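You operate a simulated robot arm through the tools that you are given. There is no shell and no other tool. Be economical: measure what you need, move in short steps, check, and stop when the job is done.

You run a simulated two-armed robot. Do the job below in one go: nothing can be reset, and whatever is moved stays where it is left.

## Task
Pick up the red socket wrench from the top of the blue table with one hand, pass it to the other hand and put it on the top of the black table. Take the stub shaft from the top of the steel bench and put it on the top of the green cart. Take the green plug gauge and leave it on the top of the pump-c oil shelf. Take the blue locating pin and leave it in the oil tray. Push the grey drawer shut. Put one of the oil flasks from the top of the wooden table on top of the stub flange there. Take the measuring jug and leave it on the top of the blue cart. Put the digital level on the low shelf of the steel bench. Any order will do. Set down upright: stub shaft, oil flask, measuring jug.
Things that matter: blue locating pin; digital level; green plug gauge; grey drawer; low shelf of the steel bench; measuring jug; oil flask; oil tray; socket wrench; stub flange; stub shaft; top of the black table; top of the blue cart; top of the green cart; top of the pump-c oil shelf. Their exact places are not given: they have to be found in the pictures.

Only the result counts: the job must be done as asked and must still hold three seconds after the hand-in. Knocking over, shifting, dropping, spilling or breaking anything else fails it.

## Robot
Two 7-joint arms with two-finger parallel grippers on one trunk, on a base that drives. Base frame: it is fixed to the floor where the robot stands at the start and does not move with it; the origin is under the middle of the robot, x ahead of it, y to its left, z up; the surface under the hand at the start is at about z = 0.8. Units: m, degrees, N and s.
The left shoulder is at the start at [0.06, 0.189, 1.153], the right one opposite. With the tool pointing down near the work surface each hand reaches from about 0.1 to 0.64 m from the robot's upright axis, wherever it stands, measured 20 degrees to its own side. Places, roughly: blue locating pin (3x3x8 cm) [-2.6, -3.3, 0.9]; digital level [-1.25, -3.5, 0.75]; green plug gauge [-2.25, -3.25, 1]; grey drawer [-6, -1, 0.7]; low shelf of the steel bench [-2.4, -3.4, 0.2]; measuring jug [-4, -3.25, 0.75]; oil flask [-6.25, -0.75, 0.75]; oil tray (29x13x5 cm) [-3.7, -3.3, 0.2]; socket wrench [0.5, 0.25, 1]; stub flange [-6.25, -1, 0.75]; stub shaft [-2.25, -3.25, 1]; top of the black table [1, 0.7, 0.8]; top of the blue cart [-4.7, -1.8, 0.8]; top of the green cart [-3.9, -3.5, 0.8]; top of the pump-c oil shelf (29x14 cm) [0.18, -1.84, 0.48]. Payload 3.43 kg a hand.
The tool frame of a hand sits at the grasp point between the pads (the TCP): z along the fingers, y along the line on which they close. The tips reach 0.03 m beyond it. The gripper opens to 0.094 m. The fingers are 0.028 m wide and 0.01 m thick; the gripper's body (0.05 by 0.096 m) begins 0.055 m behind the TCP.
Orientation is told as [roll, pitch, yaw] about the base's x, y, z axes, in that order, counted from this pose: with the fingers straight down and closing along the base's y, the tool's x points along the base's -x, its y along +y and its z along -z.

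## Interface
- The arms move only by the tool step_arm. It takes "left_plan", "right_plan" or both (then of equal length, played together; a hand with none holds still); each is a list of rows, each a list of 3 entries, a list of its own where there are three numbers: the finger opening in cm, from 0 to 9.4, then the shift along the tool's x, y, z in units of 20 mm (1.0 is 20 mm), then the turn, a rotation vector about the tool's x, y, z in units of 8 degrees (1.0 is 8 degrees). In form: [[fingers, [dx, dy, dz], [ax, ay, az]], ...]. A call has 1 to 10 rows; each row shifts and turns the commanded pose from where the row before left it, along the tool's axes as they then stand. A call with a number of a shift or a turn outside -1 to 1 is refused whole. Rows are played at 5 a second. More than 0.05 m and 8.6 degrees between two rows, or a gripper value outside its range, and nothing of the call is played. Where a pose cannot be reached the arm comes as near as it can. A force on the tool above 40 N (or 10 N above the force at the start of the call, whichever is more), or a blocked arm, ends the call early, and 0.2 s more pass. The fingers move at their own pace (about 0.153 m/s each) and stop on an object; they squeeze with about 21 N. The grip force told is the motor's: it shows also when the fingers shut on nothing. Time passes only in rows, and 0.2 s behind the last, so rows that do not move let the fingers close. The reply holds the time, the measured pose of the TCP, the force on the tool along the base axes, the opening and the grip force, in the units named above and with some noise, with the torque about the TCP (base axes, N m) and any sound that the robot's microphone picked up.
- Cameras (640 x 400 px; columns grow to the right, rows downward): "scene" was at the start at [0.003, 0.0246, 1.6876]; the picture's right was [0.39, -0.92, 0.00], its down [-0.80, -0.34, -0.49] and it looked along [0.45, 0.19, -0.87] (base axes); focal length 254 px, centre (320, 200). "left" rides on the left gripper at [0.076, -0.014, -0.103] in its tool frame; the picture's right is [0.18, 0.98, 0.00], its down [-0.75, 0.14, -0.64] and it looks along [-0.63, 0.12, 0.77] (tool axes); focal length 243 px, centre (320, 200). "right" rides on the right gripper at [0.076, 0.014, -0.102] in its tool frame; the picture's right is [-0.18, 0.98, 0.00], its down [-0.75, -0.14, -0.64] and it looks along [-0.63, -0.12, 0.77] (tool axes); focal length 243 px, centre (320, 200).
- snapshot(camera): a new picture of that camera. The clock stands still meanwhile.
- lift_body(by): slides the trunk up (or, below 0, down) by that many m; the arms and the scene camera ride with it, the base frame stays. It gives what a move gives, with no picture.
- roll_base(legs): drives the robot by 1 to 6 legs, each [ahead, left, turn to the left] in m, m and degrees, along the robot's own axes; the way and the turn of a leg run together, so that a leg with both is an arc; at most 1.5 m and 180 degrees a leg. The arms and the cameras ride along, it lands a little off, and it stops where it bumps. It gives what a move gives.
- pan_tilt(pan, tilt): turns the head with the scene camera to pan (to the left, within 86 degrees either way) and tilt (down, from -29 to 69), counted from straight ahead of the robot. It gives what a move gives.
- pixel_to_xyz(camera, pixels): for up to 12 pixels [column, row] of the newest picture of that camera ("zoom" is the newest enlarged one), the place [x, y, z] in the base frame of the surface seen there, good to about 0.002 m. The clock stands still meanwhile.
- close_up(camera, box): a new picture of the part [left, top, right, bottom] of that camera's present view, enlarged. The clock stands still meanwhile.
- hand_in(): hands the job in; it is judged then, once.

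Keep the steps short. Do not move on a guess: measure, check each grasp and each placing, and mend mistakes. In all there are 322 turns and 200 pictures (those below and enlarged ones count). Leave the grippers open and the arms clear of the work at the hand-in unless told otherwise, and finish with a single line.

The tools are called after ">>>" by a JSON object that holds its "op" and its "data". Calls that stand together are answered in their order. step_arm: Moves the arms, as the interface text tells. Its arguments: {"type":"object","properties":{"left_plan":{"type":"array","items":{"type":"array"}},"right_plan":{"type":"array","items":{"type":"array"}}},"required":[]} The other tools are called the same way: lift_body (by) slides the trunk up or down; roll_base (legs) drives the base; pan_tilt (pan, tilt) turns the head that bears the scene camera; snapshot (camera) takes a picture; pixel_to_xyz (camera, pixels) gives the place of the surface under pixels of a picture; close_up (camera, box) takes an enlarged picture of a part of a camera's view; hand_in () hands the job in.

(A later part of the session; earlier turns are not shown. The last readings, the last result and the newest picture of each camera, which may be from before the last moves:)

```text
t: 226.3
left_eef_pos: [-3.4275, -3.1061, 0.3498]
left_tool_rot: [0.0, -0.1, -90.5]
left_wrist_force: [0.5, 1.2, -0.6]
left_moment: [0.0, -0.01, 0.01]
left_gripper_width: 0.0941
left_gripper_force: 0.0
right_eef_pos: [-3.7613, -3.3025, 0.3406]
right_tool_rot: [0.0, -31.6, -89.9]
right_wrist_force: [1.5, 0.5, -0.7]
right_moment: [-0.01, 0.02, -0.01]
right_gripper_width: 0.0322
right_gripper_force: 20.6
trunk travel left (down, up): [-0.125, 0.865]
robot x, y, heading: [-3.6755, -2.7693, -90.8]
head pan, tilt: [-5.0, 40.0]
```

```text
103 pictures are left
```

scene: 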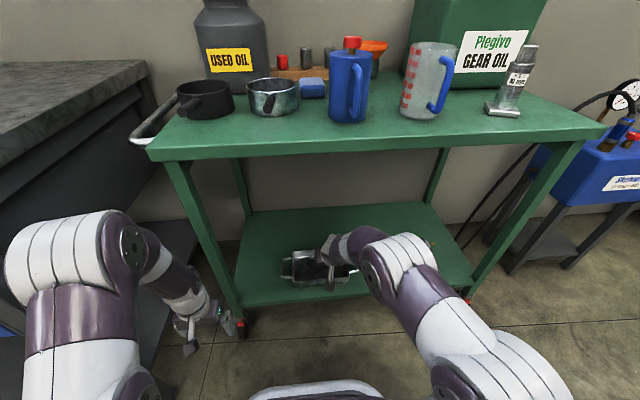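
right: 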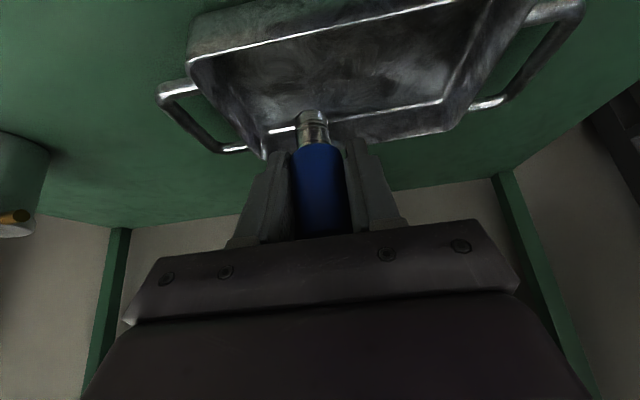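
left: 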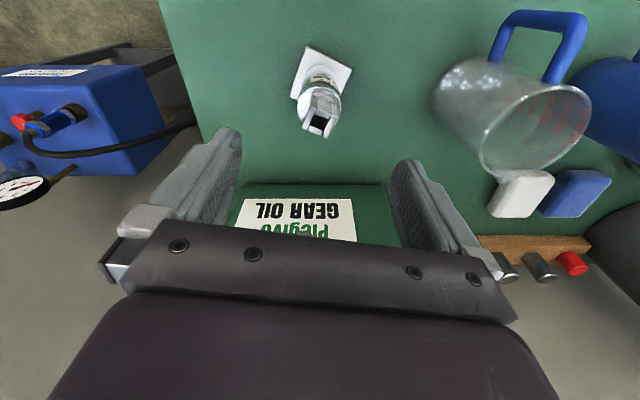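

Shift 2 cm in +x, 5 cm forward, then down toward the tray floor.

>>> {"op": "step_arm", "data": {"right_plan": [[0, [-0.85, 0.5, 0.52], [0, 0, 0]], [0, [-0.85, 0.5, 0.52], [0, 0, 0]], [0, [-0.4, 0, 0.25], [0, 0, 0]], [0, [0.52, 0, 0.85], [0, 0, 0]], [0, [0.52, 0, 0.85], [0, 0, 0]], [0, [0.4, 0, 0.65], [0, 0, 0]]]}}

>>> {"op": "snapshot", "data": {"camera": "right"}}

```text
t: 227.7
left_eef_pos: [-3.4275, -3.1068, 0.3507]
left_tool_rot: [0.0, -0.1, -90.7]
left_wrist_force: [-0.2, -1.0, -0.1]
left_moment: [0.02, 0.02, 0.01]
left_gripper_width: 0.0938
left_gripper_force: 0.1
right_eef_pos: [-3.7415, -3.3504, 0.2845]
right_tool_rot: [0.1, -31.7, -89.8]
right_wrist_force: [-0.1, 0.2, -1.1]
right_moment: [-0.02, 0.0, -0.01]
right_gripper_width: 0.0323
right_gripper_force: 21.9
trunk travel left (down, up): [-0.125, 0.865]
robot x, y, heading: [-3.6733, -2.7696, -90.9]
head pan, tilt: [-5.0, 40.0]
```

```text
102 pictures are left
```

right: 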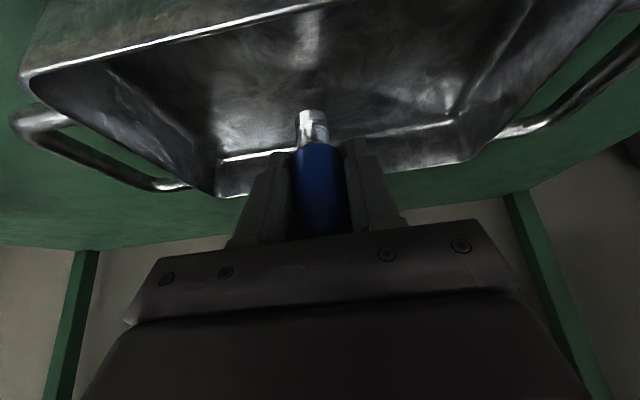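

Inside the tray, 7 mm above the floor. Lower, release, rise.

>>> {"op": "step_arm", "data": {"right_plan": [[0, [0.15, 0, 0.25], [0, 0, 0]], [0, [0.05, 0, 0.1], [0, 0, 0]], [5.5, [0, 0, 0], [0, 0, 0]], [5.5, [0, 0, 0], [0, 0, 0]], [5.5, [0, 0, -1], [0, 0, 0]], [5.5, [0, 0, -1], [0, 0, 0]], [5.5, [0, 0, -1], [0, 0, 0]], [5.5, [0, 0, -1], [0, 0, 0]]]}}

>>> {"op": "snapshot", "data": {"camera": "right"}}

```text
t: 229.5
left_eef_pos: [-3.4286, -3.1063, 0.3499]
left_tool_rot: [-0.1, -0.2, -90.6]
left_wrist_force: [-0.4, -1.0, 0.4]
left_moment: [-0.01, 0.05, 0.02]
left_gripper_width: 0.094
left_gripper_force: 0.1
right_eef_pos: [-3.7419, -3.3109, 0.3453]
right_tool_rot: [0.2, -31.5, -89.8]
right_wrist_force: [-0.2, -0.5, -0.3]
right_moment: [0.0, -0.01, 0.01]
right_gripper_width: 0.0549
right_gripper_force: 0.0
trunk travel left (down, up): [-0.125, 0.865]
robot x, y, heading: [-3.6732, -2.7719, -90.9]
head pan, tilt: [-5.0, 40.0]
```

```text
101 pictures are left
```

right: 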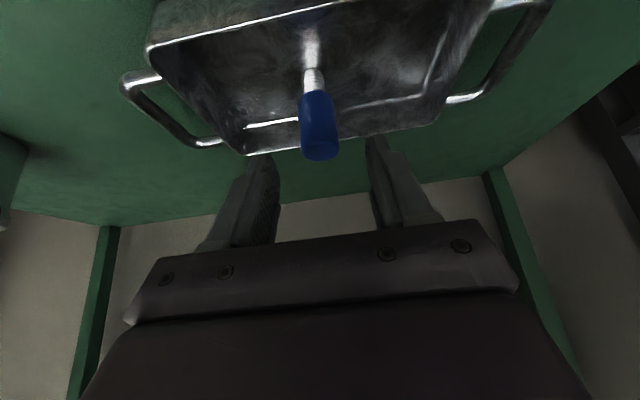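

Pin stands in the tray. Back off 0.35 m, raise the trunk 0.7 m, and look at the jug.

>>> {"op": "roll_base", "data": {"legs": [[-0.35, 0, 0.8]]}}

>>> {"op": "lift_body", "data": {"by": 0.4}}

>>> {"op": "lift_body", "data": {"by": 0.3}}

>>> {"op": "snapshot", "data": {"camera": "scene"}}

>>> {"op": "close_up", "data": {"camera": "scene", "box": [270, 100, 430, 200]}}

```text
t: 231.8
left_eef_pos: [-3.4232, -2.7502, 0.3499]
left_tool_rot: [0.0, -0.1, -89.9]
left_wrist_force: [0.8, 0.1, 0.1]
left_moment: [0.01, 0.03, 0.02]
left_gripper_width: 0.0939
left_gripper_force: 0.0
right_eef_pos: [-3.7319, -2.9584, 0.3455]
right_tool_rot: [0.1, -31.7, -89.0]
right_wrist_force: [0.1, 0.4, -0.6]
right_moment: [0.0, -0.02, -0.06]
right_gripper_width: 0.0552
right_gripper_force: 0.2
trunk travel left (down, up): [-0.125, 0.865]
robot x, y, heading: [-3.6723, -2.4178, -89.8]
head pan, tilt: [-5.0, 40.0]
```

```text
t: 235.6
left_eef_pos: [-3.4216, -2.7498, 0.7486]
left_tool_rot: [-0.1, -0.1, -89.9]
left_wrist_force: [-0.2, -0.4, -0.5]
left_moment: [-0.01, 0.01, -0.01]
left_gripper_width: 0.094
left_gripper_force: 0.0
right_eef_pos: [-3.7308, -2.9577, 0.7459]
right_tool_rot: [0.1, -31.6, -88.9]
right_wrist_force: [0.4, -0.2, 0.5]
right_moment: [0.03, 0.0, 0.02]
right_gripper_width: 0.0548
right_gripper_force: 0.0
trunk travel left (down, up): [-0.525, 0.465]
robot x, y, heading: [-3.673, -2.4155, -89.9]
head pan, tilt: [-5.0, 40.0]
```

```text
t: 238.6
left_eef_pos: [-3.42, -2.7482, 1.0493]
left_tool_rot: [-0.1, -0.1, -89.8]
left_wrist_force: [0.1, -0.1, -0.5]
left_moment: [0.01, 0.0, -0.04]
left_gripper_width: 0.094
left_gripper_force: 0.1
right_eef_pos: [-3.7319, -2.9581, 1.0463]
right_tool_rot: [0.0, -31.6, -88.9]
right_wrist_force: [-0.8, 1.4, 1.0]
right_moment: [-0.01, 0.01, -0.01]
right_gripper_width: 0.0549
right_gripper_force: 0.1
trunk travel left (down, up): [-0.825, 0.165]
robot x, y, heading: [-3.6731, -2.4167, -89.8]
head pan, tilt: [-5.0, 40.0]
```

```text
100 pictures are left
```

scene: 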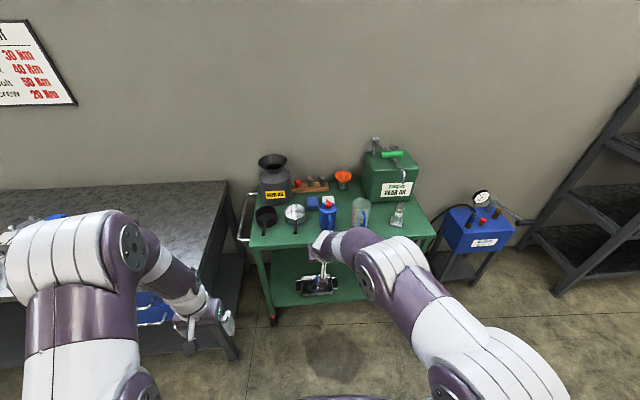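

```text
4.00 times, centred on (350, 150) of scene
```

zoom: 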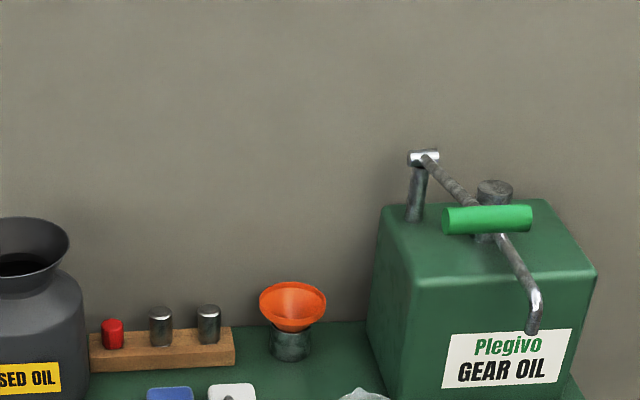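

>>> {"op": "close_up", "data": {"camera": "scene", "box": [300, 180, 430, 250]}}

>>> {"op": "pixel_to_xyz", "data": {"camera": "zoom", "pixels": [[330, 150], [330, 195], [270, 105], [345, 105], [310, 95], [270, 200], [295, 220], [320, 225], [290, 150], [305, 190], [300, 120], [330, 130]]}}

```text
4.92 times, centred on (365, 215) of scene
```

zoom: 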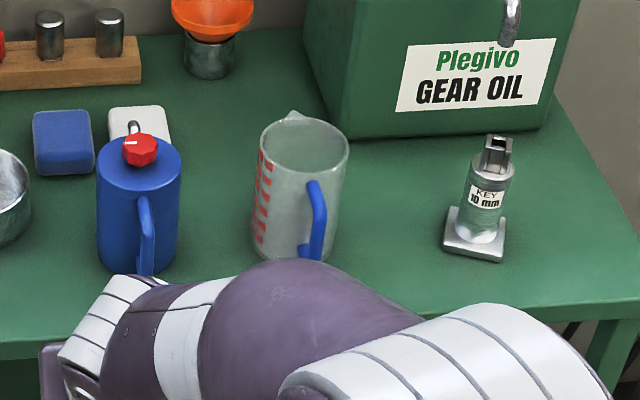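

```text
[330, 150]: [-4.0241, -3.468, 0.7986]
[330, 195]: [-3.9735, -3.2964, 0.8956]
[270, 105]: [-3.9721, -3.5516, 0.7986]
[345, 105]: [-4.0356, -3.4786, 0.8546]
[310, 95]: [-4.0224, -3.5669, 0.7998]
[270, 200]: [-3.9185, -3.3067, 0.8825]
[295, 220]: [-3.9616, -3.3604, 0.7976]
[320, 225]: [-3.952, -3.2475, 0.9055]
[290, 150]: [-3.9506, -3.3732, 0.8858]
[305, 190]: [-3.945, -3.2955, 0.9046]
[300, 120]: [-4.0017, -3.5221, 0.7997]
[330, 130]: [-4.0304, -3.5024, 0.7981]
```

Jug handle is a vertical loop facing me at about (-3.953, -3.255), z≈0.85–0.93. The right hand will grip the loop from above, closing along x. Un-tilt the right hand first, and line up the base.

>>> {"op": "step_arm", "data": {"right_plan": [[9.4, [0, 0, 0], [0, 1, 0]], [9.4, [0, 0, 0], [0, 1, 0]], [9.4, [0, 0, 0], [0, 1, 0]], [9.4, [0, 0, 0], [0, 0.95, 0]], [9.4, [0, 0, -1], [0, 0, 0]]]}}

>>> {"op": "roll_base", "data": {"legs": [[0, -0.22, 0], [0.25, 0, 0]]}}

>>> {"op": "snapshot", "data": {"camera": "right"}}

```text
t: 239.8
left_eef_pos: [-3.4216, -2.7492, 1.0502]
left_tool_rot: [-0.1, -0.2, -89.8]
left_wrist_force: [-0.5, 0.1, 1.0]
left_moment: [-0.02, -0.01, -0.01]
left_gripper_width: 0.0939
left_gripper_force: 0.1
right_eef_pos: [-3.7328, -2.9573, 1.0667]
right_tool_rot: [0.1, 0.1, -88.8]
right_wrist_force: [-0.3, -0.4, -0.3]
right_moment: [0.0, -0.03, 0.02]
right_gripper_width: 0.0939
right_gripper_force: 0.1
trunk travel left (down, up): [-0.825, 0.165]
robot x, y, heading: [-3.6721, -2.4206, -89.8]
head pan, tilt: [-5.0, 40.0]
```

```text
t: 242.9
left_eef_pos: [-3.6452, -2.9995, 1.05]
left_tool_rot: [-0.1, -0.4, -90.0]
left_wrist_force: [-0.1, -0.9, 1.1]
left_moment: [0.04, -0.02, 0.03]
left_gripper_width: 0.0943
left_gripper_force: 0.2
right_eef_pos: [-3.9571, -3.207, 1.0659]
right_tool_rot: [0.1, 0.0, -89.0]
right_wrist_force: [-0.6, -0.2, -0.2]
right_moment: [-0.02, -0.01, 0.03]
right_gripper_width: 0.094
right_gripper_force: 0.0
trunk travel left (down, up): [-0.825, 0.165]
robot x, y, heading: [-3.8937, -2.6669, -90.2]
head pan, tilt: [-5.0, 40.0]
```

```text
97 pictures are left
```

right: 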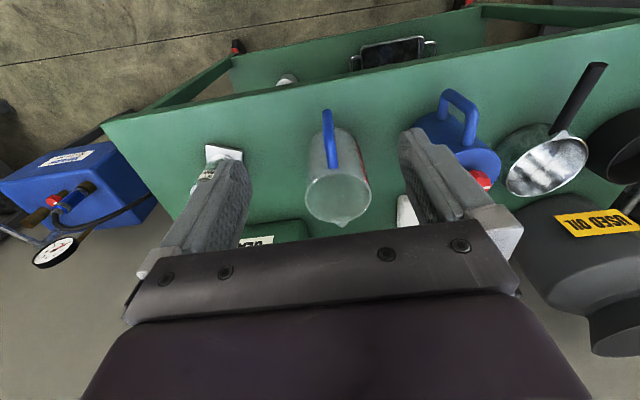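

>>> {"op": "close_up", "data": {"camera": "right", "box": [270, 90, 430, 240]}}

>>> {"op": "pixel_to_xyz", "data": {"camera": "right", "pixels": [[327, 112], [329, 125], [331, 140], [334, 155], [336, 166], [345, 195], [313, 190], [366, 185], [343, 222]]}}

```text
2.67 times, centred on (350, 165) of right
```

zoom: 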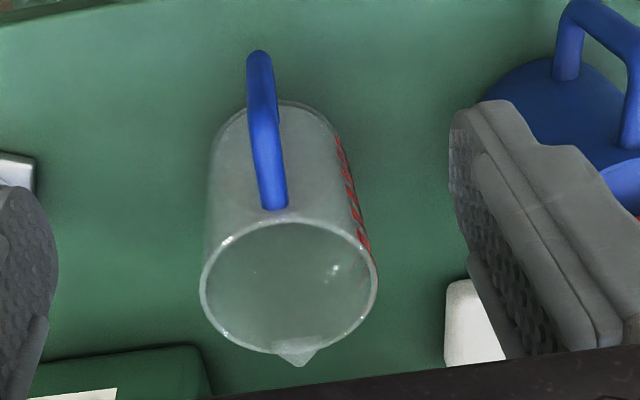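

```text
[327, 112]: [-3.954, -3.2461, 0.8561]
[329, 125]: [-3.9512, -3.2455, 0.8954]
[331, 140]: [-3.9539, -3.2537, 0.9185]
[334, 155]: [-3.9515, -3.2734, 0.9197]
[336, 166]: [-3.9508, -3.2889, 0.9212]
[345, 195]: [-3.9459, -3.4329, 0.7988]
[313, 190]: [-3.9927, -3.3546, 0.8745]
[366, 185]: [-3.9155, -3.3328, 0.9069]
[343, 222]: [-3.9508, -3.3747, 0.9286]
```

Handle bar at x≈-3.952, y -3.246…-3.29, top z 0.92. Move over it and descend, fingers open 6 cm.

>>> {"op": "step_arm", "data": {"right_plan": [[6, [-0.85, 0.08, 0], [0, 0, 0]], [6, [-0.85, 0.08, 0], [0, 0, 0]], [6, [-0.85, 0.08, 1], [0, 0, 0]], [6, [0, 0, 1], [0, 0, 0]], [6, [0, 0, 1], [0, 0, 0]], [6, [0, 0, 1], [0, 0, 0]], [6, [0, 0, 1], [0, 0, 0]]]}}

>>> {"op": "snapshot", "data": {"camera": "right"}}

```text
t: 244.5
left_eef_pos: [-3.6456, -2.9999, 1.0497]
left_tool_rot: [-0.1, 0.0, -90.0]
left_wrist_force: [-0.5, 1.0, 0.5]
left_moment: [0.0, 0.06, -0.01]
left_gripper_width: 0.094
left_gripper_force: 0.1
right_eef_pos: [-3.9536, -3.2516, 0.962]
right_tool_rot: [0.1, 0.1, -89.2]
right_wrist_force: [0.1, -0.9, 0.2]
right_moment: [0.01, -0.03, -0.01]
right_gripper_width: 0.0603
right_gripper_force: 0.0
right hand out of reach, approached as far as the arm can: row 2, 3
trunk travel left (down, up): [-0.825, 0.165]
robot x, y, heading: [-3.899, -2.669, -90.0]
head pan, tilt: [-5.0, 40.0]
```

```text
95 pictures are left
```

right: 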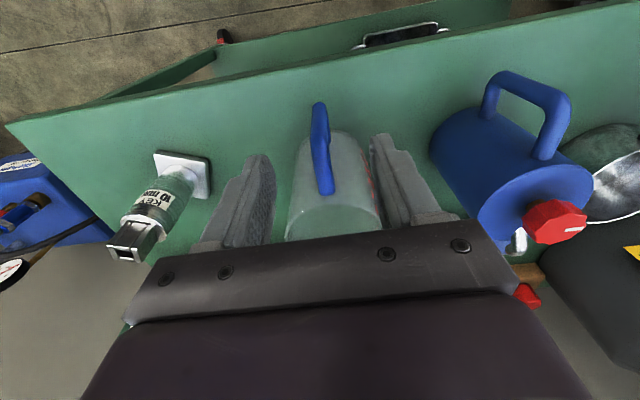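

>>> {"op": "step_arm", "data": {"right_plan": [[5, [-0.3, 0.05, 0.5], [0, 0, 0]], [5, [0, 0, 1], [0, 0, 0]], [5, [0, 0, 1], [0, 0, 0]], [5, [0, 0, 0.9], [0, 0, 0]]]}}

>>> {"op": "snapshot", "data": {"camera": "right"}}

```text
t: 245.5
left_eef_pos: [-3.6448, -3.0022, 1.0497]
left_tool_rot: [-0.1, -0.1, -90.0]
left_wrist_force: [-0.3, 0.1, -0.4]
left_moment: [0.0, -0.05, 0.0]
left_gripper_width: 0.0942
left_gripper_force: 0.2
right_eef_pos: [-3.9517, -3.2579, 0.8935]
right_tool_rot: [0.1, 0.0, -89.1]
right_wrist_force: [-0.1, -0.4, 0.4]
right_moment: [-0.01, -0.03, -0.02]
right_gripper_width: 0.0499
right_gripper_force: 0.0
trunk travel left (down, up): [-0.825, 0.165]
robot x, y, heading: [-3.8907, -2.67, -89.8]
head pan, tilt: [-5.0, 40.0]
```

```text
94 pictures are left
```

right: 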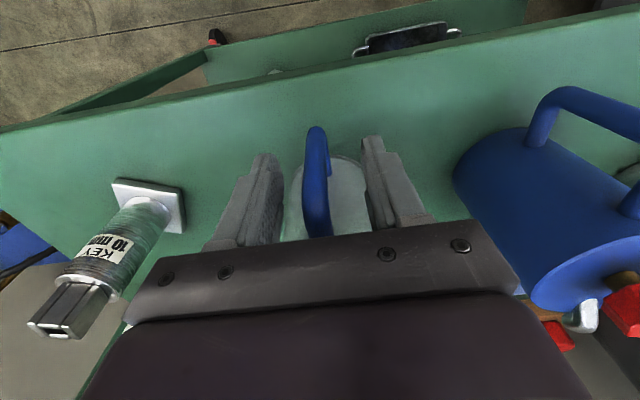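

Handle loop is between the fingers. Close, lift 1 cm, and check.

>>> {"op": "step_arm", "data": {"right_plan": [[0, [0, 0, 0], [0, 0, 0]], [0, [0, 0, 0], [0, 0, 0]], [0, [0, 0, 0], [0, 0, 0]], [0, [0, 0, -0.25], [0, 0, 0]], [0, [0, 0, -0.25], [0, 0, 0]]]}}

>>> {"op": "snapshot", "data": {"camera": "right"}}

```text
t: 246.7
left_eef_pos: [-3.645, -2.9989, 1.051]
left_tool_rot: [0.0, -0.2, -90.0]
left_wrist_force: [-0.4, 0.3, 0.4]
left_moment: [-0.01, 0.02, 0.01]
left_gripper_width: 0.094
left_gripper_force: 0.1
right_eef_pos: [-3.9514, -3.2573, 0.9049]
right_tool_rot: [0.1, 0.0, -89.2]
right_wrist_force: [0.7, 0.5, -2.1]
right_moment: [0.08, -0.01, 0.02]
right_gripper_width: 0.0161
right_gripper_force: 21.1
trunk travel left (down, up): [-0.825, 0.165]
robot x, y, heading: [-3.8929, -2.6643, -90.1]
head pan, tilt: [-5.0, 40.0]
```

```text
93 pictures are left
```

right: 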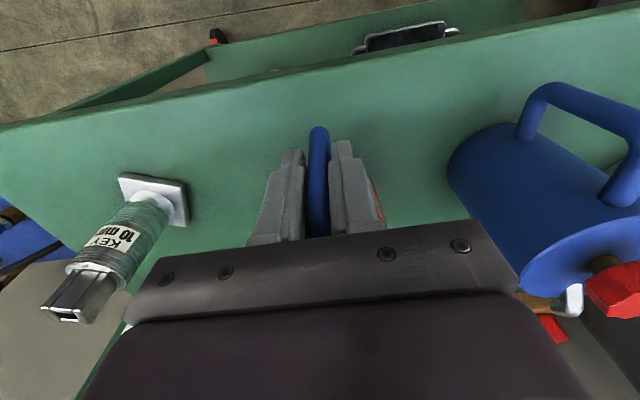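

Holding (about 2 N). Lift 14 cm, then draw back.

>>> {"op": "step_arm", "data": {"right_plan": [[0, [0, 0, -0.7], [0, 0, 0]], [0, [0, 0, -0.8], [0, 0, 0]], [0, [0, 0, -0.9], [0, 0, 0]], [0, [0, 0, -1], [0, 0, 0]], [0, [0, 0, -1], [0, 0, 0]], [0, [0, 0, -1], [0, 0, 0]], [0, [0, 0, -1], [0, 0, 0]], [0, [0, 0, -0.8], [0, 0, 0]]]}}

>>> {"op": "snapshot", "data": {"camera": "scene"}}

```text
t: 248.5
left_eef_pos: [-3.6463, -3.0001, 1.0492]
left_tool_rot: [-0.1, -0.2, -90.0]
left_wrist_force: [-0.2, 0.3, 0.6]
left_moment: [-0.02, -0.02, -0.02]
left_gripper_width: 0.0941
left_gripper_force: 0.1
right_eef_pos: [-3.9544, -3.2494, 1.0451]
right_tool_rot: [0.1, 0.1, -89.1]
right_wrist_force: [-0.4, 0.3, -0.5]
right_moment: [0.04, -0.02, -0.02]
right_gripper_width: 0.0164
right_gripper_force: 20.5
right hand out of reach, approached as far as the arm can: row 7, 8
trunk travel left (down, up): [-0.825, 0.165]
robot x, y, heading: [-3.8935, -2.6665, -90.1]
head pan, tilt: [-5.0, 40.0]
```

```text
92 pictures are left
```

scene: 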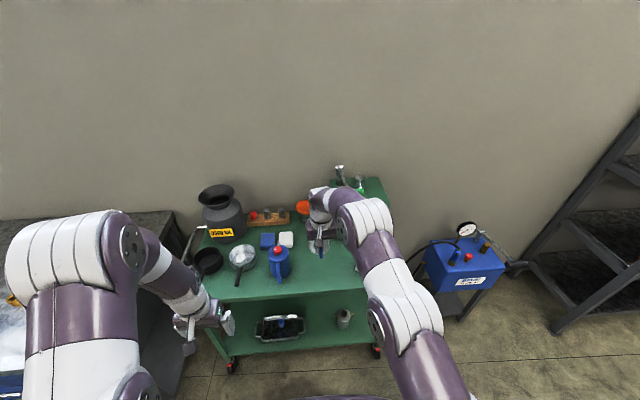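

Retract the right hand, strafe right 0.3 m, then turn left 180° to face the blue cart.

>>> {"op": "step_arm", "data": {"right_plan": [[0, [1, 0, -0.3], [0, 0, 0]], [0, [1, 0, -0.3], [0, 0, 0]], [0, [1, 0, -0.3], [0, 0, 0]], [0, [1, 0, 0], [0, 0, 0]], [0, [1, 0, 0], [0, 0, 0]], [0, [1, 0, 0], [0, 0, 0]], [0, [1, 0, 0], [0, 0, 0]]]}}

>>> {"op": "roll_base", "data": {"legs": [[0.05, -0.3, 0], [0, 0, 90], [0, 0, 90]]}}

>>> {"op": "pan_tilt", "data": {"pan": 15, "tilt": 50}}

>>> {"op": "snapshot", "data": {"camera": "scene"}}

```text
t: 250.1
left_eef_pos: [-3.6456, -2.9999, 1.0514]
left_tool_rot: [0.0, -0.3, -89.9]
left_wrist_force: [-0.2, -0.3, -0.4]
left_moment: [-0.02, 0.01, 0.02]
left_gripper_width: 0.094
left_gripper_force: 0.0
right_eef_pos: [-3.9543, -3.1048, 1.0635]
right_tool_rot: [0.1, 0.0, -89.1]
right_wrist_force: [-0.4, 0.1, -1.4]
right_moment: [0.06, -0.01, 0.0]
right_gripper_width: 0.0167
right_gripper_force: 21.0
trunk travel left (down, up): [-0.825, 0.165]
robot x, y, heading: [-3.8942, -2.6699, -89.8]
head pan, tilt: [-5.0, 40.0]
```

```text
t: 259.8
left_eef_pos: [-4.4497, -2.3886, 1.0499]
left_tool_rot: [0.0, 0.0, 91.3]
left_wrist_force: [-0.2, 0.6, -0.3]
left_moment: [0.03, -0.01, 0.0]
left_gripper_width: 0.0939
left_gripper_force: 0.1
right_eef_pos: [-4.1411, -2.275, 1.0627]
right_tool_rot: [0.1, -0.1, 92.3]
right_wrist_force: [-0.2, 0.6, -1.8]
right_moment: [-0.08, -0.01, -0.01]
right_gripper_width: 0.0166
right_gripper_force: 21.2
trunk travel left (down, up): [-0.825, 0.165]
robot x, y, heading: [-4.1894, -2.7159, 91.2]
head pan, tilt: [-5.0, 40.0]
```

```text
t: 260.7
left_eef_pos: [-4.4485, -2.3903, 1.05]
left_tool_rot: [-0.1, -0.1, 91.3]
left_wrist_force: [0.2, 0.5, 0.1]
left_moment: [0.0, 0.01, -0.01]
left_gripper_width: 0.094
left_gripper_force: 0.0
right_eef_pos: [-4.1416, -2.2763, 1.0621]
right_tool_rot: [0.1, 0.0, 92.2]
right_wrist_force: [-0.2, 0.4, -1.6]
right_moment: [-0.04, -0.03, 0.02]
right_gripper_width: 0.0166
right_gripper_force: 21.2
trunk travel left (down, up): [-0.825, 0.165]
robot x, y, heading: [-4.1937, -2.718, 91.4]
head pan, tilt: [15.0, 50.0]
```

```text
91 pictures are left
```

scene: 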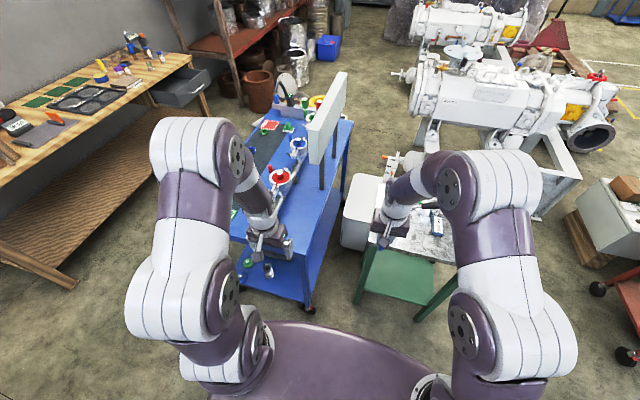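

The blue cart is ahead-left. Strafe left 0.35 m and look again.

>>> {"op": "roll_base", "data": {"legs": [[0, 0.35, -1.3]]}}

>>> {"op": "pan_tilt", "data": {"pan": 0, "tilt": 55}}

>>> {"op": "snapshot", "data": {"camera": "scene"}}

>>> {"op": "close_up", "data": {"camera": "scene", "box": [200, 60, 400, 260]}}

```text
t: 263.0
left_eef_pos: [-4.7943, -2.3855, 1.0506]
left_tool_rot: [-0.1, -0.1, 89.7]
left_wrist_force: [0.4, 0.3, -0.2]
left_moment: [0.04, -0.01, 0.0]
left_gripper_width: 0.0939
left_gripper_force: 0.1
right_eef_pos: [-4.4842, -2.2801, 1.0622]
right_tool_rot: [0.1, 0.0, 90.7]
right_wrist_force: [0.1, -0.6, -0.9]
right_moment: [-0.11, -0.02, -0.02]
right_gripper_width: 0.0165
right_gripper_force: 21.0
trunk travel left (down, up): [-0.825, 0.165]
robot x, y, heading: [-4.5507, -2.7243, 89.9]
head pan, tilt: [15.0, 50.0]
```

```text
t: 263.7
left_eef_pos: [-4.7956, -2.3854, 1.0496]
left_tool_rot: [-0.2, -0.1, 89.7]
left_wrist_force: [0.5, -0.5, -0.3]
left_moment: [0.03, 0.04, 0.02]
left_gripper_width: 0.0942
left_gripper_force: 0.1
right_eef_pos: [-4.485, -2.2807, 1.063]
right_tool_rot: [0.0, -0.1, 90.6]
right_wrist_force: [-0.2, 0.2, -1.6]
right_moment: [-0.07, 0.02, -0.02]
right_gripper_width: 0.0163
right_gripper_force: 21.3
trunk travel left (down, up): [-0.825, 0.165]
robot x, y, heading: [-4.5528, -2.7211, 89.8]
head pan, tilt: [0.0, 55.0]
```

```text
90 pictures are left
```

scene: 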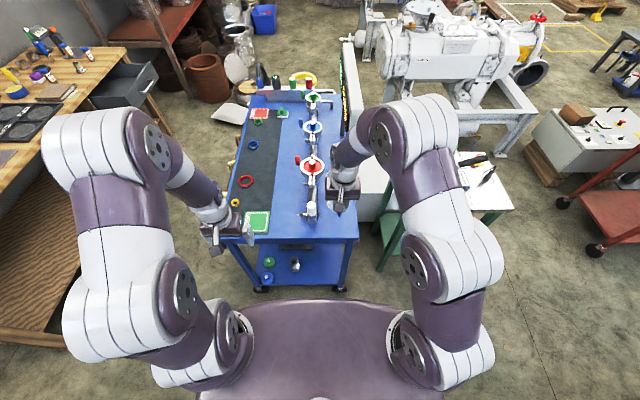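

```text
2.00 times, centred on (300, 160) of scene
```

zoom: 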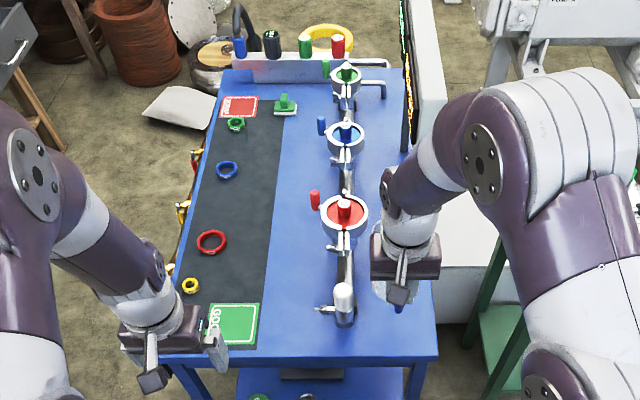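

>>> {"op": "pixel_to_xyz", "data": {"camera": "zoom", "pixels": [[262, 330], [270, 260], [325, 315], [345, 295], [360, 320], [425, 340], [300, 300], [300, 350], [345, 210], [318, 200], [400, 350], [370, 300]]}}

```text
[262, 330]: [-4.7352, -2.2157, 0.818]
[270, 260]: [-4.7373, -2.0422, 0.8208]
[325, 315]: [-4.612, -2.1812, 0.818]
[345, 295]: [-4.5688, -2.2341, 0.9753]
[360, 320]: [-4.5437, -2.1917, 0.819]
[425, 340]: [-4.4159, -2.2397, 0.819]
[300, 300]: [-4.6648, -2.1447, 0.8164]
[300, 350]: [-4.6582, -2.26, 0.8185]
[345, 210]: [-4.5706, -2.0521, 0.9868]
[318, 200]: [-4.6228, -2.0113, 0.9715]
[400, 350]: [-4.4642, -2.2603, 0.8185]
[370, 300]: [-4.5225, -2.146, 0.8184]
```

The cart is square and its east strip (x -4.545…-4.40) is free. Target: jug axis at (-4.463, -2.15). Shift the hand over, then descend part way.

>>> {"op": "step_arm", "data": {"right_plan": [[0, [0, -1, 0], [0, 0, 0]], [0, [-0.97, -0.1, 0], [0, 0, 0]], [0, [-0.97, 0, 0], [0, 0, 0]], [0, [-0.96, 0, 0], [0, 0, 0]], [0, [0, 0, 1], [0, 0, 0]], [0, [0, 0, 1], [0, 0, 0]], [0, [0, 0, 1], [0, 0, 0]], [0, [0, 0, 1], [0, 0, 0]], [0, [0, 0, 1], [0, 0, 0]]]}}

>>> {"op": "close_up", "data": {"camera": "scene", "box": [280, 120, 420, 260]}}

>>> {"op": "snapshot", "data": {"camera": "right"}}

```text
t: 265.7
left_eef_pos: [-4.7955, -2.3847, 1.0489]
left_tool_rot: [-0.1, -0.1, 89.7]
left_wrist_force: [0.2, 0.2, -0.1]
left_moment: [-0.03, 0.06, 0.02]
left_gripper_width: 0.0942
left_gripper_force: 0.1
right_eef_pos: [-4.4623, -2.2214, 0.9619]
right_tool_rot: [0.2, 0.0, 90.5]
right_wrist_force: [0.1, -0.1, -2.8]
right_moment: [-0.1, 0.01, 0.02]
right_gripper_width: 0.0164
right_gripper_force: 20.4
trunk travel left (down, up): [-0.825, 0.165]
robot x, y, heading: [-4.5511, -2.7207, 89.8]
head pan, tilt: [0.0, 55.0]
```

```text
2.86 times, centred on (350, 190) of scene
```

zoom: 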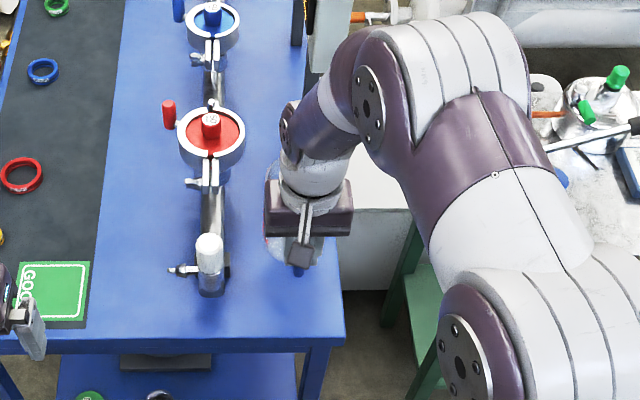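

```text
87 pictures are left
```

right: 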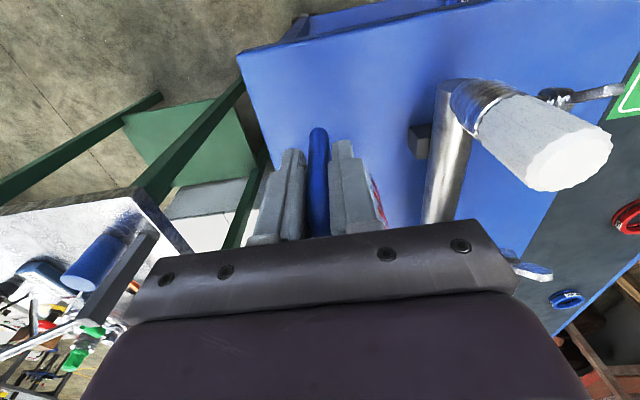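

Check the cart's east edge position.

>>> {"op": "pixel_to_xyz", "data": {"camera": "zoom", "pixels": [[338, 320], [330, 300], [335, 280], [328, 260], [305, 270], [230, 270]]}}

>>> {"op": "pixel_to_xyz", "data": {"camera": "right", "pixels": [[250, 100], [262, 140], [242, 64], [440, 140], [425, 210], [375, 205]]}}

```text
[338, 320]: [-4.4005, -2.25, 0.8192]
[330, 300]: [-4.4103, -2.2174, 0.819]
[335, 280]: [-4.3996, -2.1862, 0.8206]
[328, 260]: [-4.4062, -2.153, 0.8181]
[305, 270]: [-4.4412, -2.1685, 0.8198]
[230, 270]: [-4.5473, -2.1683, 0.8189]
```

```text
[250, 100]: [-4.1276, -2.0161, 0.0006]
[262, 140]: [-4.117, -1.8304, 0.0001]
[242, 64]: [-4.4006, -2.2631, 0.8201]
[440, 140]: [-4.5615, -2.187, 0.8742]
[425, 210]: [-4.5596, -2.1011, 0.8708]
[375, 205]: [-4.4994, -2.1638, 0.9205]
```

Shift 7 mm away from the edge and lower slowly to contact.

>>> {"op": "step_arm", "data": {"right_plan": [[0, [0, 0.35, 0.8], [0, 0, 0]], [0, [0, 0, 0.9], [0, 0, 0]], [0, [0, 0, 0.4], [0, 0, 0]], [0, [0, 0, 0.2], [0, 0, 0]]]}}

```text
t: 266.7
left_eef_pos: [-4.795, -2.3854, 1.0489]
left_tool_rot: [-0.1, -0.1, 89.7]
left_wrist_force: [-0.5, 0.9, -0.8]
left_moment: [0.01, -0.01, 0.03]
left_gripper_width: 0.0938
left_gripper_force: 0.1
right_eef_pos: [-4.4696, -2.2216, 0.9159]
right_tool_rot: [0.1, 0.0, 90.5]
right_wrist_force: [-0.1, -0.2, -2.1]
right_moment: [-0.12, 0.03, 0.0]
right_gripper_width: 0.0166
right_gripper_force: 21.0
trunk travel left (down, up): [-0.825, 0.165]
robot x, y, heading: [-4.5497, -2.7203, 89.7]
head pan, tilt: [0.0, 55.0]
```

>>> {"op": "step_arm", "data": {"right_plan": [[0, [0, 0, 0.1], [0, 0, 0]], [0, [0, 0, 0.1], [0, 0, 0]]]}}

>>> {"op": "close_up", "data": {"camera": "scene", "box": [320, 170, 380, 230]}}

```text
t: 267.3
left_eef_pos: [-4.794, -2.3866, 1.0508]
left_tool_rot: [-0.1, -0.1, 89.7]
left_wrist_force: [0.4, 0.1, 0.7]
left_moment: [-0.02, 0.03, -0.01]
left_gripper_width: 0.0938
left_gripper_force: 0.0
right_eef_pos: [-4.4698, -2.2224, 0.9134]
right_tool_rot: [0.1, -0.3, 90.5]
right_wrist_force: [2.4, -2.9, 14.7]
right_moment: [0.55, 0.02, -0.03]
right_gripper_width: 0.0165
right_gripper_force: 20.9
trunk travel left (down, up): [-0.825, 0.165]
robot x, y, heading: [-4.5493, -2.7194, 89.6]
head pan, tilt: [0.0, 55.0]
```

```text
6.67 times, centred on (350, 200) of scene
```

zoom: 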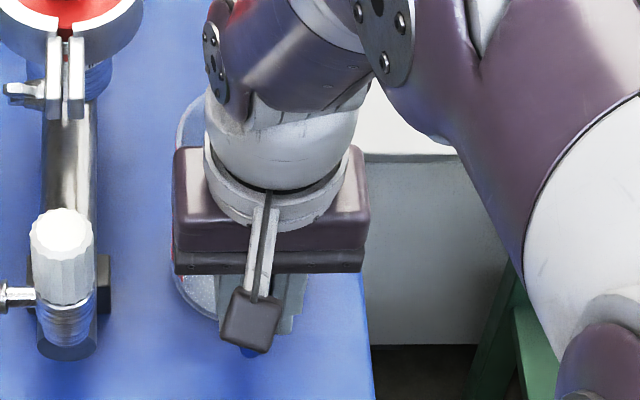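

Contact (+15 N). Ease 1 mm up, release, then rise straight up.

>>> {"op": "step_arm", "data": {"right_plan": [[0, [0, 0, -0.07], [0, 0, 0]], [3, [0, 0, 0], [0, 0, 0]], [5, [0, 0, 0], [0, 0, 0]], [5, [0, 0, -0.5], [0, 0, 0]], [5, [0, 0, -1], [0, 0, 0]], [5, [0, 0, -1], [0, 0, 0]], [5, [0, 0, -1], [0, 0, 0]], [5, [0, 0, -1], [0, 0, 0]], [5, [0, 0, -1], [0, 0, 0]], [5, [0, 0, -1], [0, 0, 0]]]}}

>>> {"op": "snapshot", "data": {"camera": "right"}}

```text
t: 269.5
left_eef_pos: [-4.7957, -2.385, 1.0498]
left_tool_rot: [-0.1, -0.2, 89.8]
left_wrist_force: [0.6, 0.8, 0.6]
left_moment: [0.01, -0.02, 0.0]
left_gripper_width: 0.0941
left_gripper_force: 0.0
right_eef_pos: [-4.4685, -2.2227, 1.0438]
right_tool_rot: [0.1, 0.0, 90.7]
right_wrist_force: [0.7, 0.1, 0.2]
right_moment: [-0.01, -0.01, -0.04]
right_gripper_width: 0.05
right_gripper_force: 0.2
trunk travel left (down, up): [-0.825, 0.165]
robot x, y, heading: [-4.5505, -2.7179, 89.5]
head pan, tilt: [0.0, 55.0]
```

```text
85 pictures are left
```

right: 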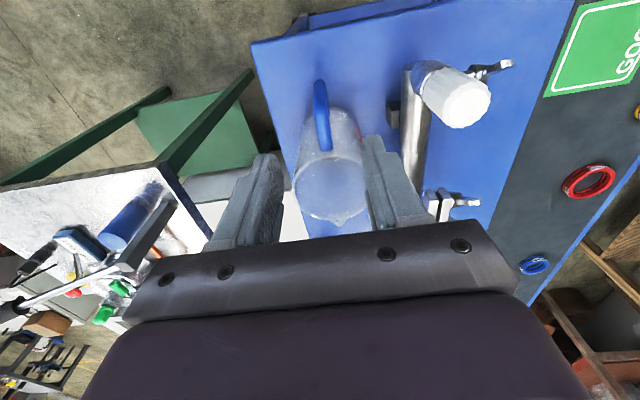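

Jug stands on the blue cart. Now check the way west: look left.

>>> {"op": "pan_tilt", "data": {"pan": 80, "tilt": 40}}

>>> {"op": "snapshot", "data": {"camera": "scene"}}

>>> {"op": "pixel_to_xyz", "data": {"camera": "scene", "pixels": [[100, 300], [200, 230], [250, 200], [300, 170], [400, 200], [450, 150], [350, 160], [560, 180]]}}

```text
t: 271.1
left_eef_pos: [-4.7951, -2.3859, 1.0493]
left_tool_rot: [0.0, -0.1, 89.8]
left_wrist_force: [1.0, 0.1, -0.6]
left_moment: [-0.02, 0.02, 0.03]
left_gripper_width: 0.0941
left_gripper_force: 0.2
right_eef_pos: [-4.4686, -2.2224, 1.0446]
right_tool_rot: [0.1, 0.0, 90.6]
right_wrist_force: [0.3, 0.1, -0.3]
right_moment: [-0.02, 0.0, 0.02]
right_gripper_width: 0.0501
right_gripper_force: 0.1
trunk travel left (down, up): [-0.825, 0.165]
robot x, y, heading: [-4.5482, -2.7196, 89.7]
head pan, tilt: [80.0, 40.0]
```

```text
84 pictures are left
```

scene: 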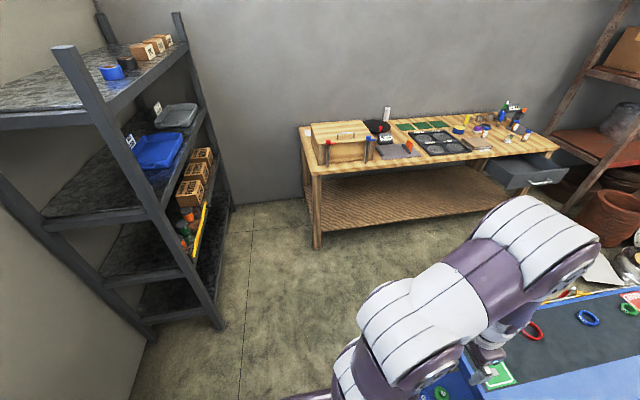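

```text
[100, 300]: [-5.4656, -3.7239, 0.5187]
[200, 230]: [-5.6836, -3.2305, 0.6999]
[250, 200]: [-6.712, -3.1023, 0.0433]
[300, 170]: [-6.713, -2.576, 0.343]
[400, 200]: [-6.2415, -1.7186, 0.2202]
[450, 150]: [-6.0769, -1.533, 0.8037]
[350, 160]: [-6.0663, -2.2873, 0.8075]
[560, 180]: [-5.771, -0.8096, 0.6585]
```

>>> {"op": "close_up", "data": {"camera": "scene", "box": [440, 80, 640, 280]}}

>>> {"op": "pixel_to_xyz", "data": {"camera": "zoom", "pixels": [[330, 320], [200, 330], [360, 290], [520, 390], [600, 380], [480, 300], [250, 190], [230, 120], [210, 200], [300, 180], [140, 250], [560, 250]]}}

```text
2.00 times, centred on (540, 180) of scene
```

zoom: 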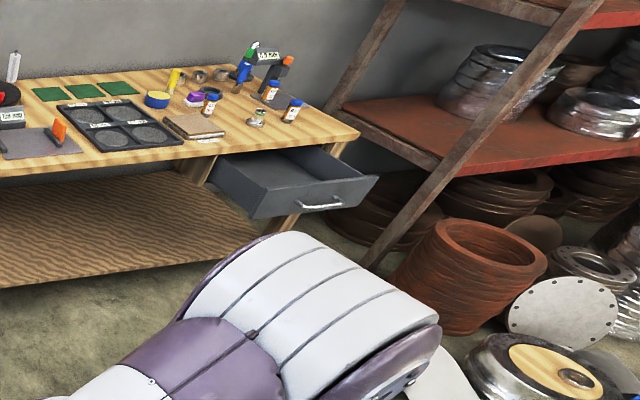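

```text
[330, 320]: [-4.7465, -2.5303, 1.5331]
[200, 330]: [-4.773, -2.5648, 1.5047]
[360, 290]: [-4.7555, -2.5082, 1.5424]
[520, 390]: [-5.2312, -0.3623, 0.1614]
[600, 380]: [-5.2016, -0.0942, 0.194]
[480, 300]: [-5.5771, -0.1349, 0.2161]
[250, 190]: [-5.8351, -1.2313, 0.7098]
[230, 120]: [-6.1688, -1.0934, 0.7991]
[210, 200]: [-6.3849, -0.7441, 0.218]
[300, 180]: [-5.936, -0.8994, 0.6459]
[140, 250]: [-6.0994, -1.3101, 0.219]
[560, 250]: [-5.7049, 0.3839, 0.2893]
```

Drawer front is at x≈-5.78. Drive left 0.9 m and ahead 0.8 m along the corridor, then look.

>>> {"op": "roll_base", "data": {"legs": [[-0.1, 0, 0], [0, 0.9, 0], [0.9, 0, 0]]}}

>>> {"op": "pan_tilt", "data": {"pan": 25, "tilt": 45}}

>>> {"op": "snapshot", "data": {"camera": "scene"}}

```text
t: 281.0
left_eef_pos: [-5.7038, -1.5729, 1.0493]
left_tool_rot: [-0.1, -0.2, 89.7]
left_wrist_force: [0.5, 0.3, 0.9]
left_moment: [-0.01, 0.02, 0.0]
left_gripper_width: 0.0941
left_gripper_force: 0.1
right_eef_pos: [-5.3787, -1.4091, 1.0435]
right_tool_rot: [0.2, 0.0, 90.6]
right_wrist_force: [1.1, 0.0, 0.4]
right_moment: [0.02, 0.04, -0.01]
right_gripper_width: 0.0499
right_gripper_force: 0.0
trunk travel left (down, up): [-0.825, 0.165]
robot x, y, heading: [-5.4613, -1.9064, 89.4]
head pan, tilt: [80.0, 40.0]
```

```text
t: 282.2
left_eef_pos: [-5.7044, -1.5713, 1.0505]
left_tool_rot: [-0.1, 0.0, 89.7]
left_wrist_force: [0.4, -0.4, -0.1]
left_moment: [-0.01, 0.01, -0.01]
left_gripper_width: 0.0944
left_gripper_force: 0.1
right_eef_pos: [-5.3781, -1.4083, 1.0431]
right_tool_rot: [0.1, 0.1, 90.6]
right_wrist_force: [-0.1, 0.2, -0.1]
right_moment: [-0.02, -0.02, 0.03]
right_gripper_width: 0.0499
right_gripper_force: 0.1
trunk travel left (down, up): [-0.825, 0.165]
robot x, y, heading: [-5.4571, -1.902, 89.4]
head pan, tilt: [25.0, 45.0]
```

```text
82 pictures are left
```

scene: 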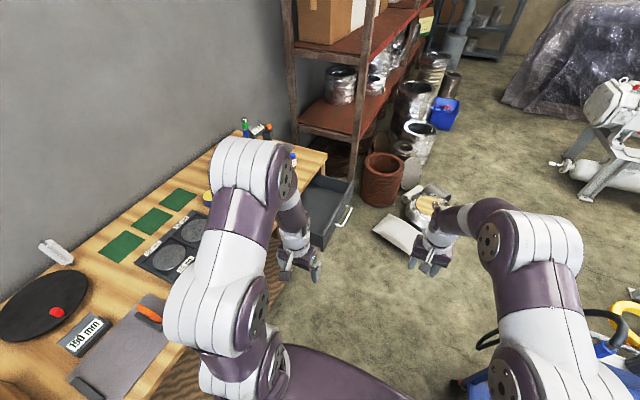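

>>> {"op": "pixel_to_xyz", "data": {"camera": "scene", "pixels": [[400, 230], [380, 225], [415, 250], [425, 200], [380, 180], [345, 215], [330, 190], [315, 235], [350, 200], [325, 165], [480, 345], [400, 300]]}}

>>> {"op": "close_up", "data": {"camera": "scene", "box": [150, 110, 370, 270]}}

```text
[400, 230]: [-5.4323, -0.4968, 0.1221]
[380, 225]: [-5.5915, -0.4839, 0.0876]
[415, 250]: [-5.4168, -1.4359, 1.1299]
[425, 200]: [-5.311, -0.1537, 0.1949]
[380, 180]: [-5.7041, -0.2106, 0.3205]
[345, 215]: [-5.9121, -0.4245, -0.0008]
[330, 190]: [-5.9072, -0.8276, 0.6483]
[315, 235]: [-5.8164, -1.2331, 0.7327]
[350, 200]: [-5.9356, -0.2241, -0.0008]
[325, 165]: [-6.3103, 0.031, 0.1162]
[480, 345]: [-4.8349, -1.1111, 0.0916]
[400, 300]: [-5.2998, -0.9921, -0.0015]
```

```text
2.50 times, centred on (260, 190) of scene
```

zoom: 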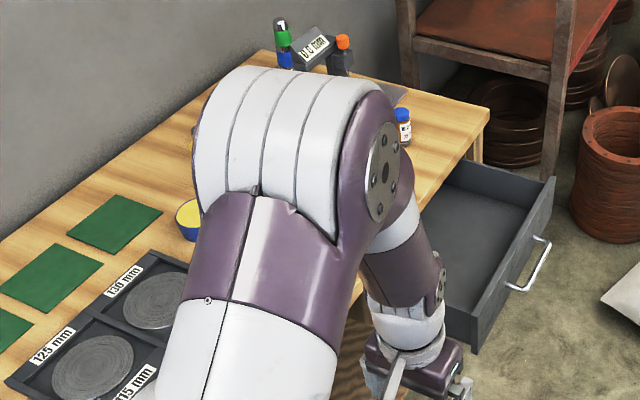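

Turn left 90° to face the wooden table, then back slightly and measure the drawer front.

>>> {"op": "roll_base", "data": {"legs": [[0, 0, 90.6], [0, -0.4, 0]]}}

>>> {"op": "pan_tilt", "data": {"pan": -25, "tilt": 40}}

>>> {"op": "snapshot", "data": {"camera": "scene"}}

```text
t: 288.6
left_eef_pos: [-5.7893, -1.7562, 1.0483]
left_tool_rot: [-0.1, -0.1, -179.7]
left_wrist_force: [-0.4, -0.7, 1.0]
left_moment: [0.0, 0.0, 0.0]
left_gripper_width: 0.0943
left_gripper_force: 0.2
right_eef_pos: [-5.9575, -1.4322, 1.0436]
right_tool_rot: [0.0, 0.1, -178.8]
right_wrist_force: [0.4, 1.1, -0.8]
right_moment: [0.02, -0.04, 0.03]
right_gripper_width: 0.05
right_gripper_force: 0.0
trunk travel left (down, up): [-0.825, 0.165]
robot x, y, heading: [-5.4614, -1.5054, -179.6]
head pan, tilt: [25.0, 45.0]
```

```text
t: 289.8
left_eef_pos: [-5.7896, -1.7559, 1.05]
left_tool_rot: [-0.1, -0.1, -179.7]
left_wrist_force: [0.8, -0.5, 0.3]
left_moment: [0.02, -0.01, -0.01]
left_gripper_width: 0.094
left_gripper_force: 0.0
right_eef_pos: [-5.956, -1.4319, 1.0435]
right_tool_rot: [0.0, 0.0, -178.8]
right_wrist_force: [0.4, 0.7, -0.2]
right_moment: [0.02, 0.01, 0.02]
right_gripper_width: 0.0501
right_gripper_force: 0.1
trunk travel left (down, up): [-0.825, 0.165]
robot x, y, heading: [-5.4599, -1.5081, -179.7]
head pan, tilt: [-25.0, 40.0]
```

```text
80 pictures are left
```

scene: 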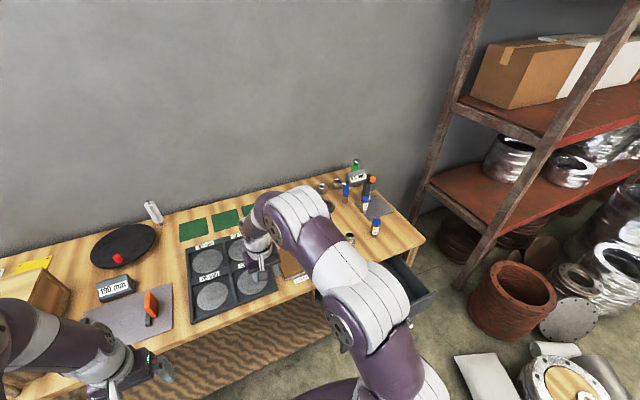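

>>> {"op": "close_up", "data": {"camera": "scene", "box": [290, 150, 450, 330]}}

>>> {"op": "pixel_to_xyz", "data": {"camera": "zoom", "pixels": [[320, 315], [305, 360], [305, 270], [200, 150], [190, 170], [130, 85], [100, 90], [120, 110], [230, 165], [290, 180], [265, 235], [170, 110]]}}

```text
2.22 times, centred on (370, 240) of scene
```

zoom: 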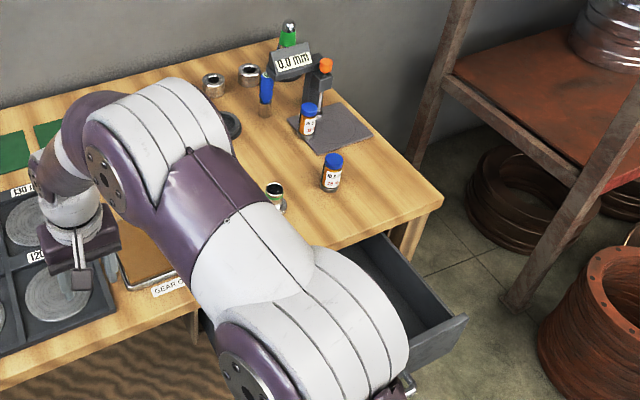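

```text
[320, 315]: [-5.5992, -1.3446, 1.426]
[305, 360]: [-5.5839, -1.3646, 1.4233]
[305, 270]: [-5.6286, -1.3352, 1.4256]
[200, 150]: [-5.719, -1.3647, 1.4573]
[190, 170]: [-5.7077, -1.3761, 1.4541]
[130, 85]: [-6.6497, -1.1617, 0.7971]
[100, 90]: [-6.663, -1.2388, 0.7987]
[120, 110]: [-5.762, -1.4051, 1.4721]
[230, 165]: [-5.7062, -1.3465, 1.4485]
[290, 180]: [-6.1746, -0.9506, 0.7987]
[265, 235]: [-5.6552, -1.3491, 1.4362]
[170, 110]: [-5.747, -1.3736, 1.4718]
```

Drive back 0.15 m and right 0.5 m, then look straight at the drawer.

>>> {"op": "roll_base", "data": {"legs": [[-0.16, 0, 0], [0, -0.5, 0]]}}

>>> {"op": "pan_tilt", "data": {"pan": 0, "tilt": 45}}

>>> {"op": "snapshot", "data": {"camera": "scene"}}

>>> {"op": "close_up", "data": {"camera": "scene", "box": [220, 120, 420, 300]}}

```text
t: 293.7
left_eef_pos: [-5.632, -1.2548, 1.0487]
left_tool_rot: [-0.3, -0.1, -179.6]
left_wrist_force: [-0.1, 0.1, -0.1]
left_moment: [-0.04, -0.02, 0.01]
left_gripper_width: 0.0941
left_gripper_force: 0.1
right_eef_pos: [-5.7979, -0.9303, 1.0434]
right_tool_rot: [0.2, 0.0, -178.7]
right_wrist_force: [0.4, 0.4, 0.0]
right_moment: [0.02, -0.02, -0.01]
right_gripper_width: 0.05
right_gripper_force: 0.0
trunk travel left (down, up): [-0.825, 0.165]
robot x, y, heading: [-5.3019, -1.0037, -179.8]
head pan, tilt: [-25.0, 40.0]
```

```text
t: 294.6
left_eef_pos: [-5.6325, -1.2527, 1.0495]
left_tool_rot: [-0.2, -0.1, -179.6]
left_wrist_force: [0.1, -0.5, 0.3]
left_moment: [0.0, 0.01, -0.01]
left_gripper_width: 0.0939
left_gripper_force: 0.0
right_eef_pos: [-5.7988, -0.9301, 1.0428]
right_tool_rot: [0.1, 0.0, -178.8]
right_wrist_force: [0.2, 0.2, 0.4]
right_moment: [0.0, -0.01, -0.02]
right_gripper_width: 0.05
right_gripper_force: 0.1
trunk travel left (down, up): [-0.825, 0.165]
robot x, y, heading: [-5.3034, -1.0012, -179.8]
head pan, tilt: [0.0, 45.0]
```

```text
78 pictures are left
```

scene: 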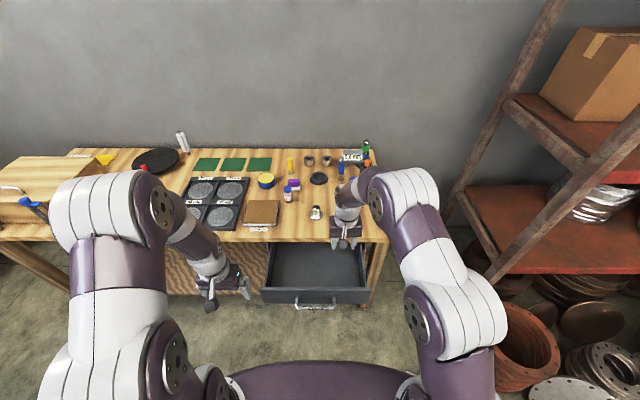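

```text
2.22 times, centred on (320, 210) of scene
```

zoom: 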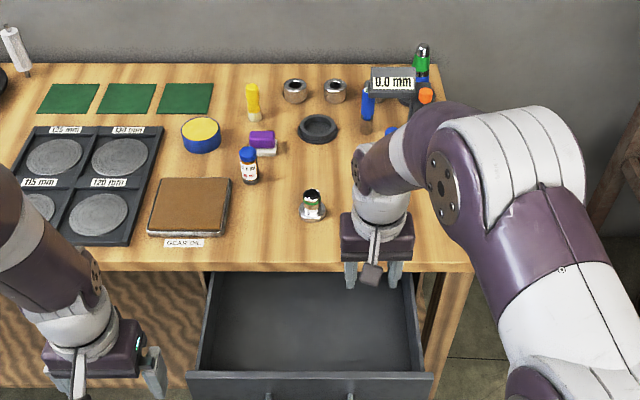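

>>> {"op": "close_up", "data": {"camera": "scene", "box": [280, 165, 350, 225]}}

>>> {"op": "pixel_to_xyz", "data": {"camera": "zoom", "pixels": [[318, 375], [320, 430], [285, 470]]}}

```text
6.67 times, centred on (315, 195) of scene
```

zoom: 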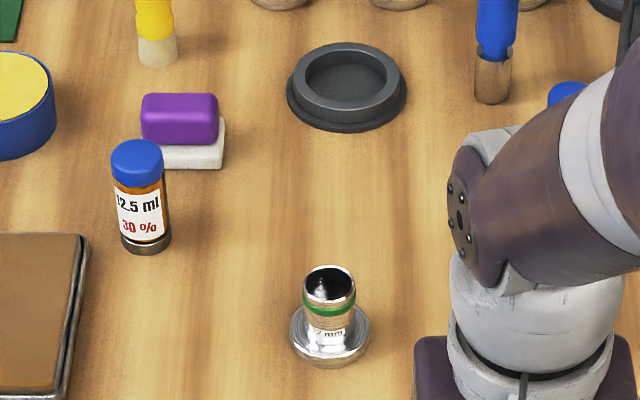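

```text
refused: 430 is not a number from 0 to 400
```

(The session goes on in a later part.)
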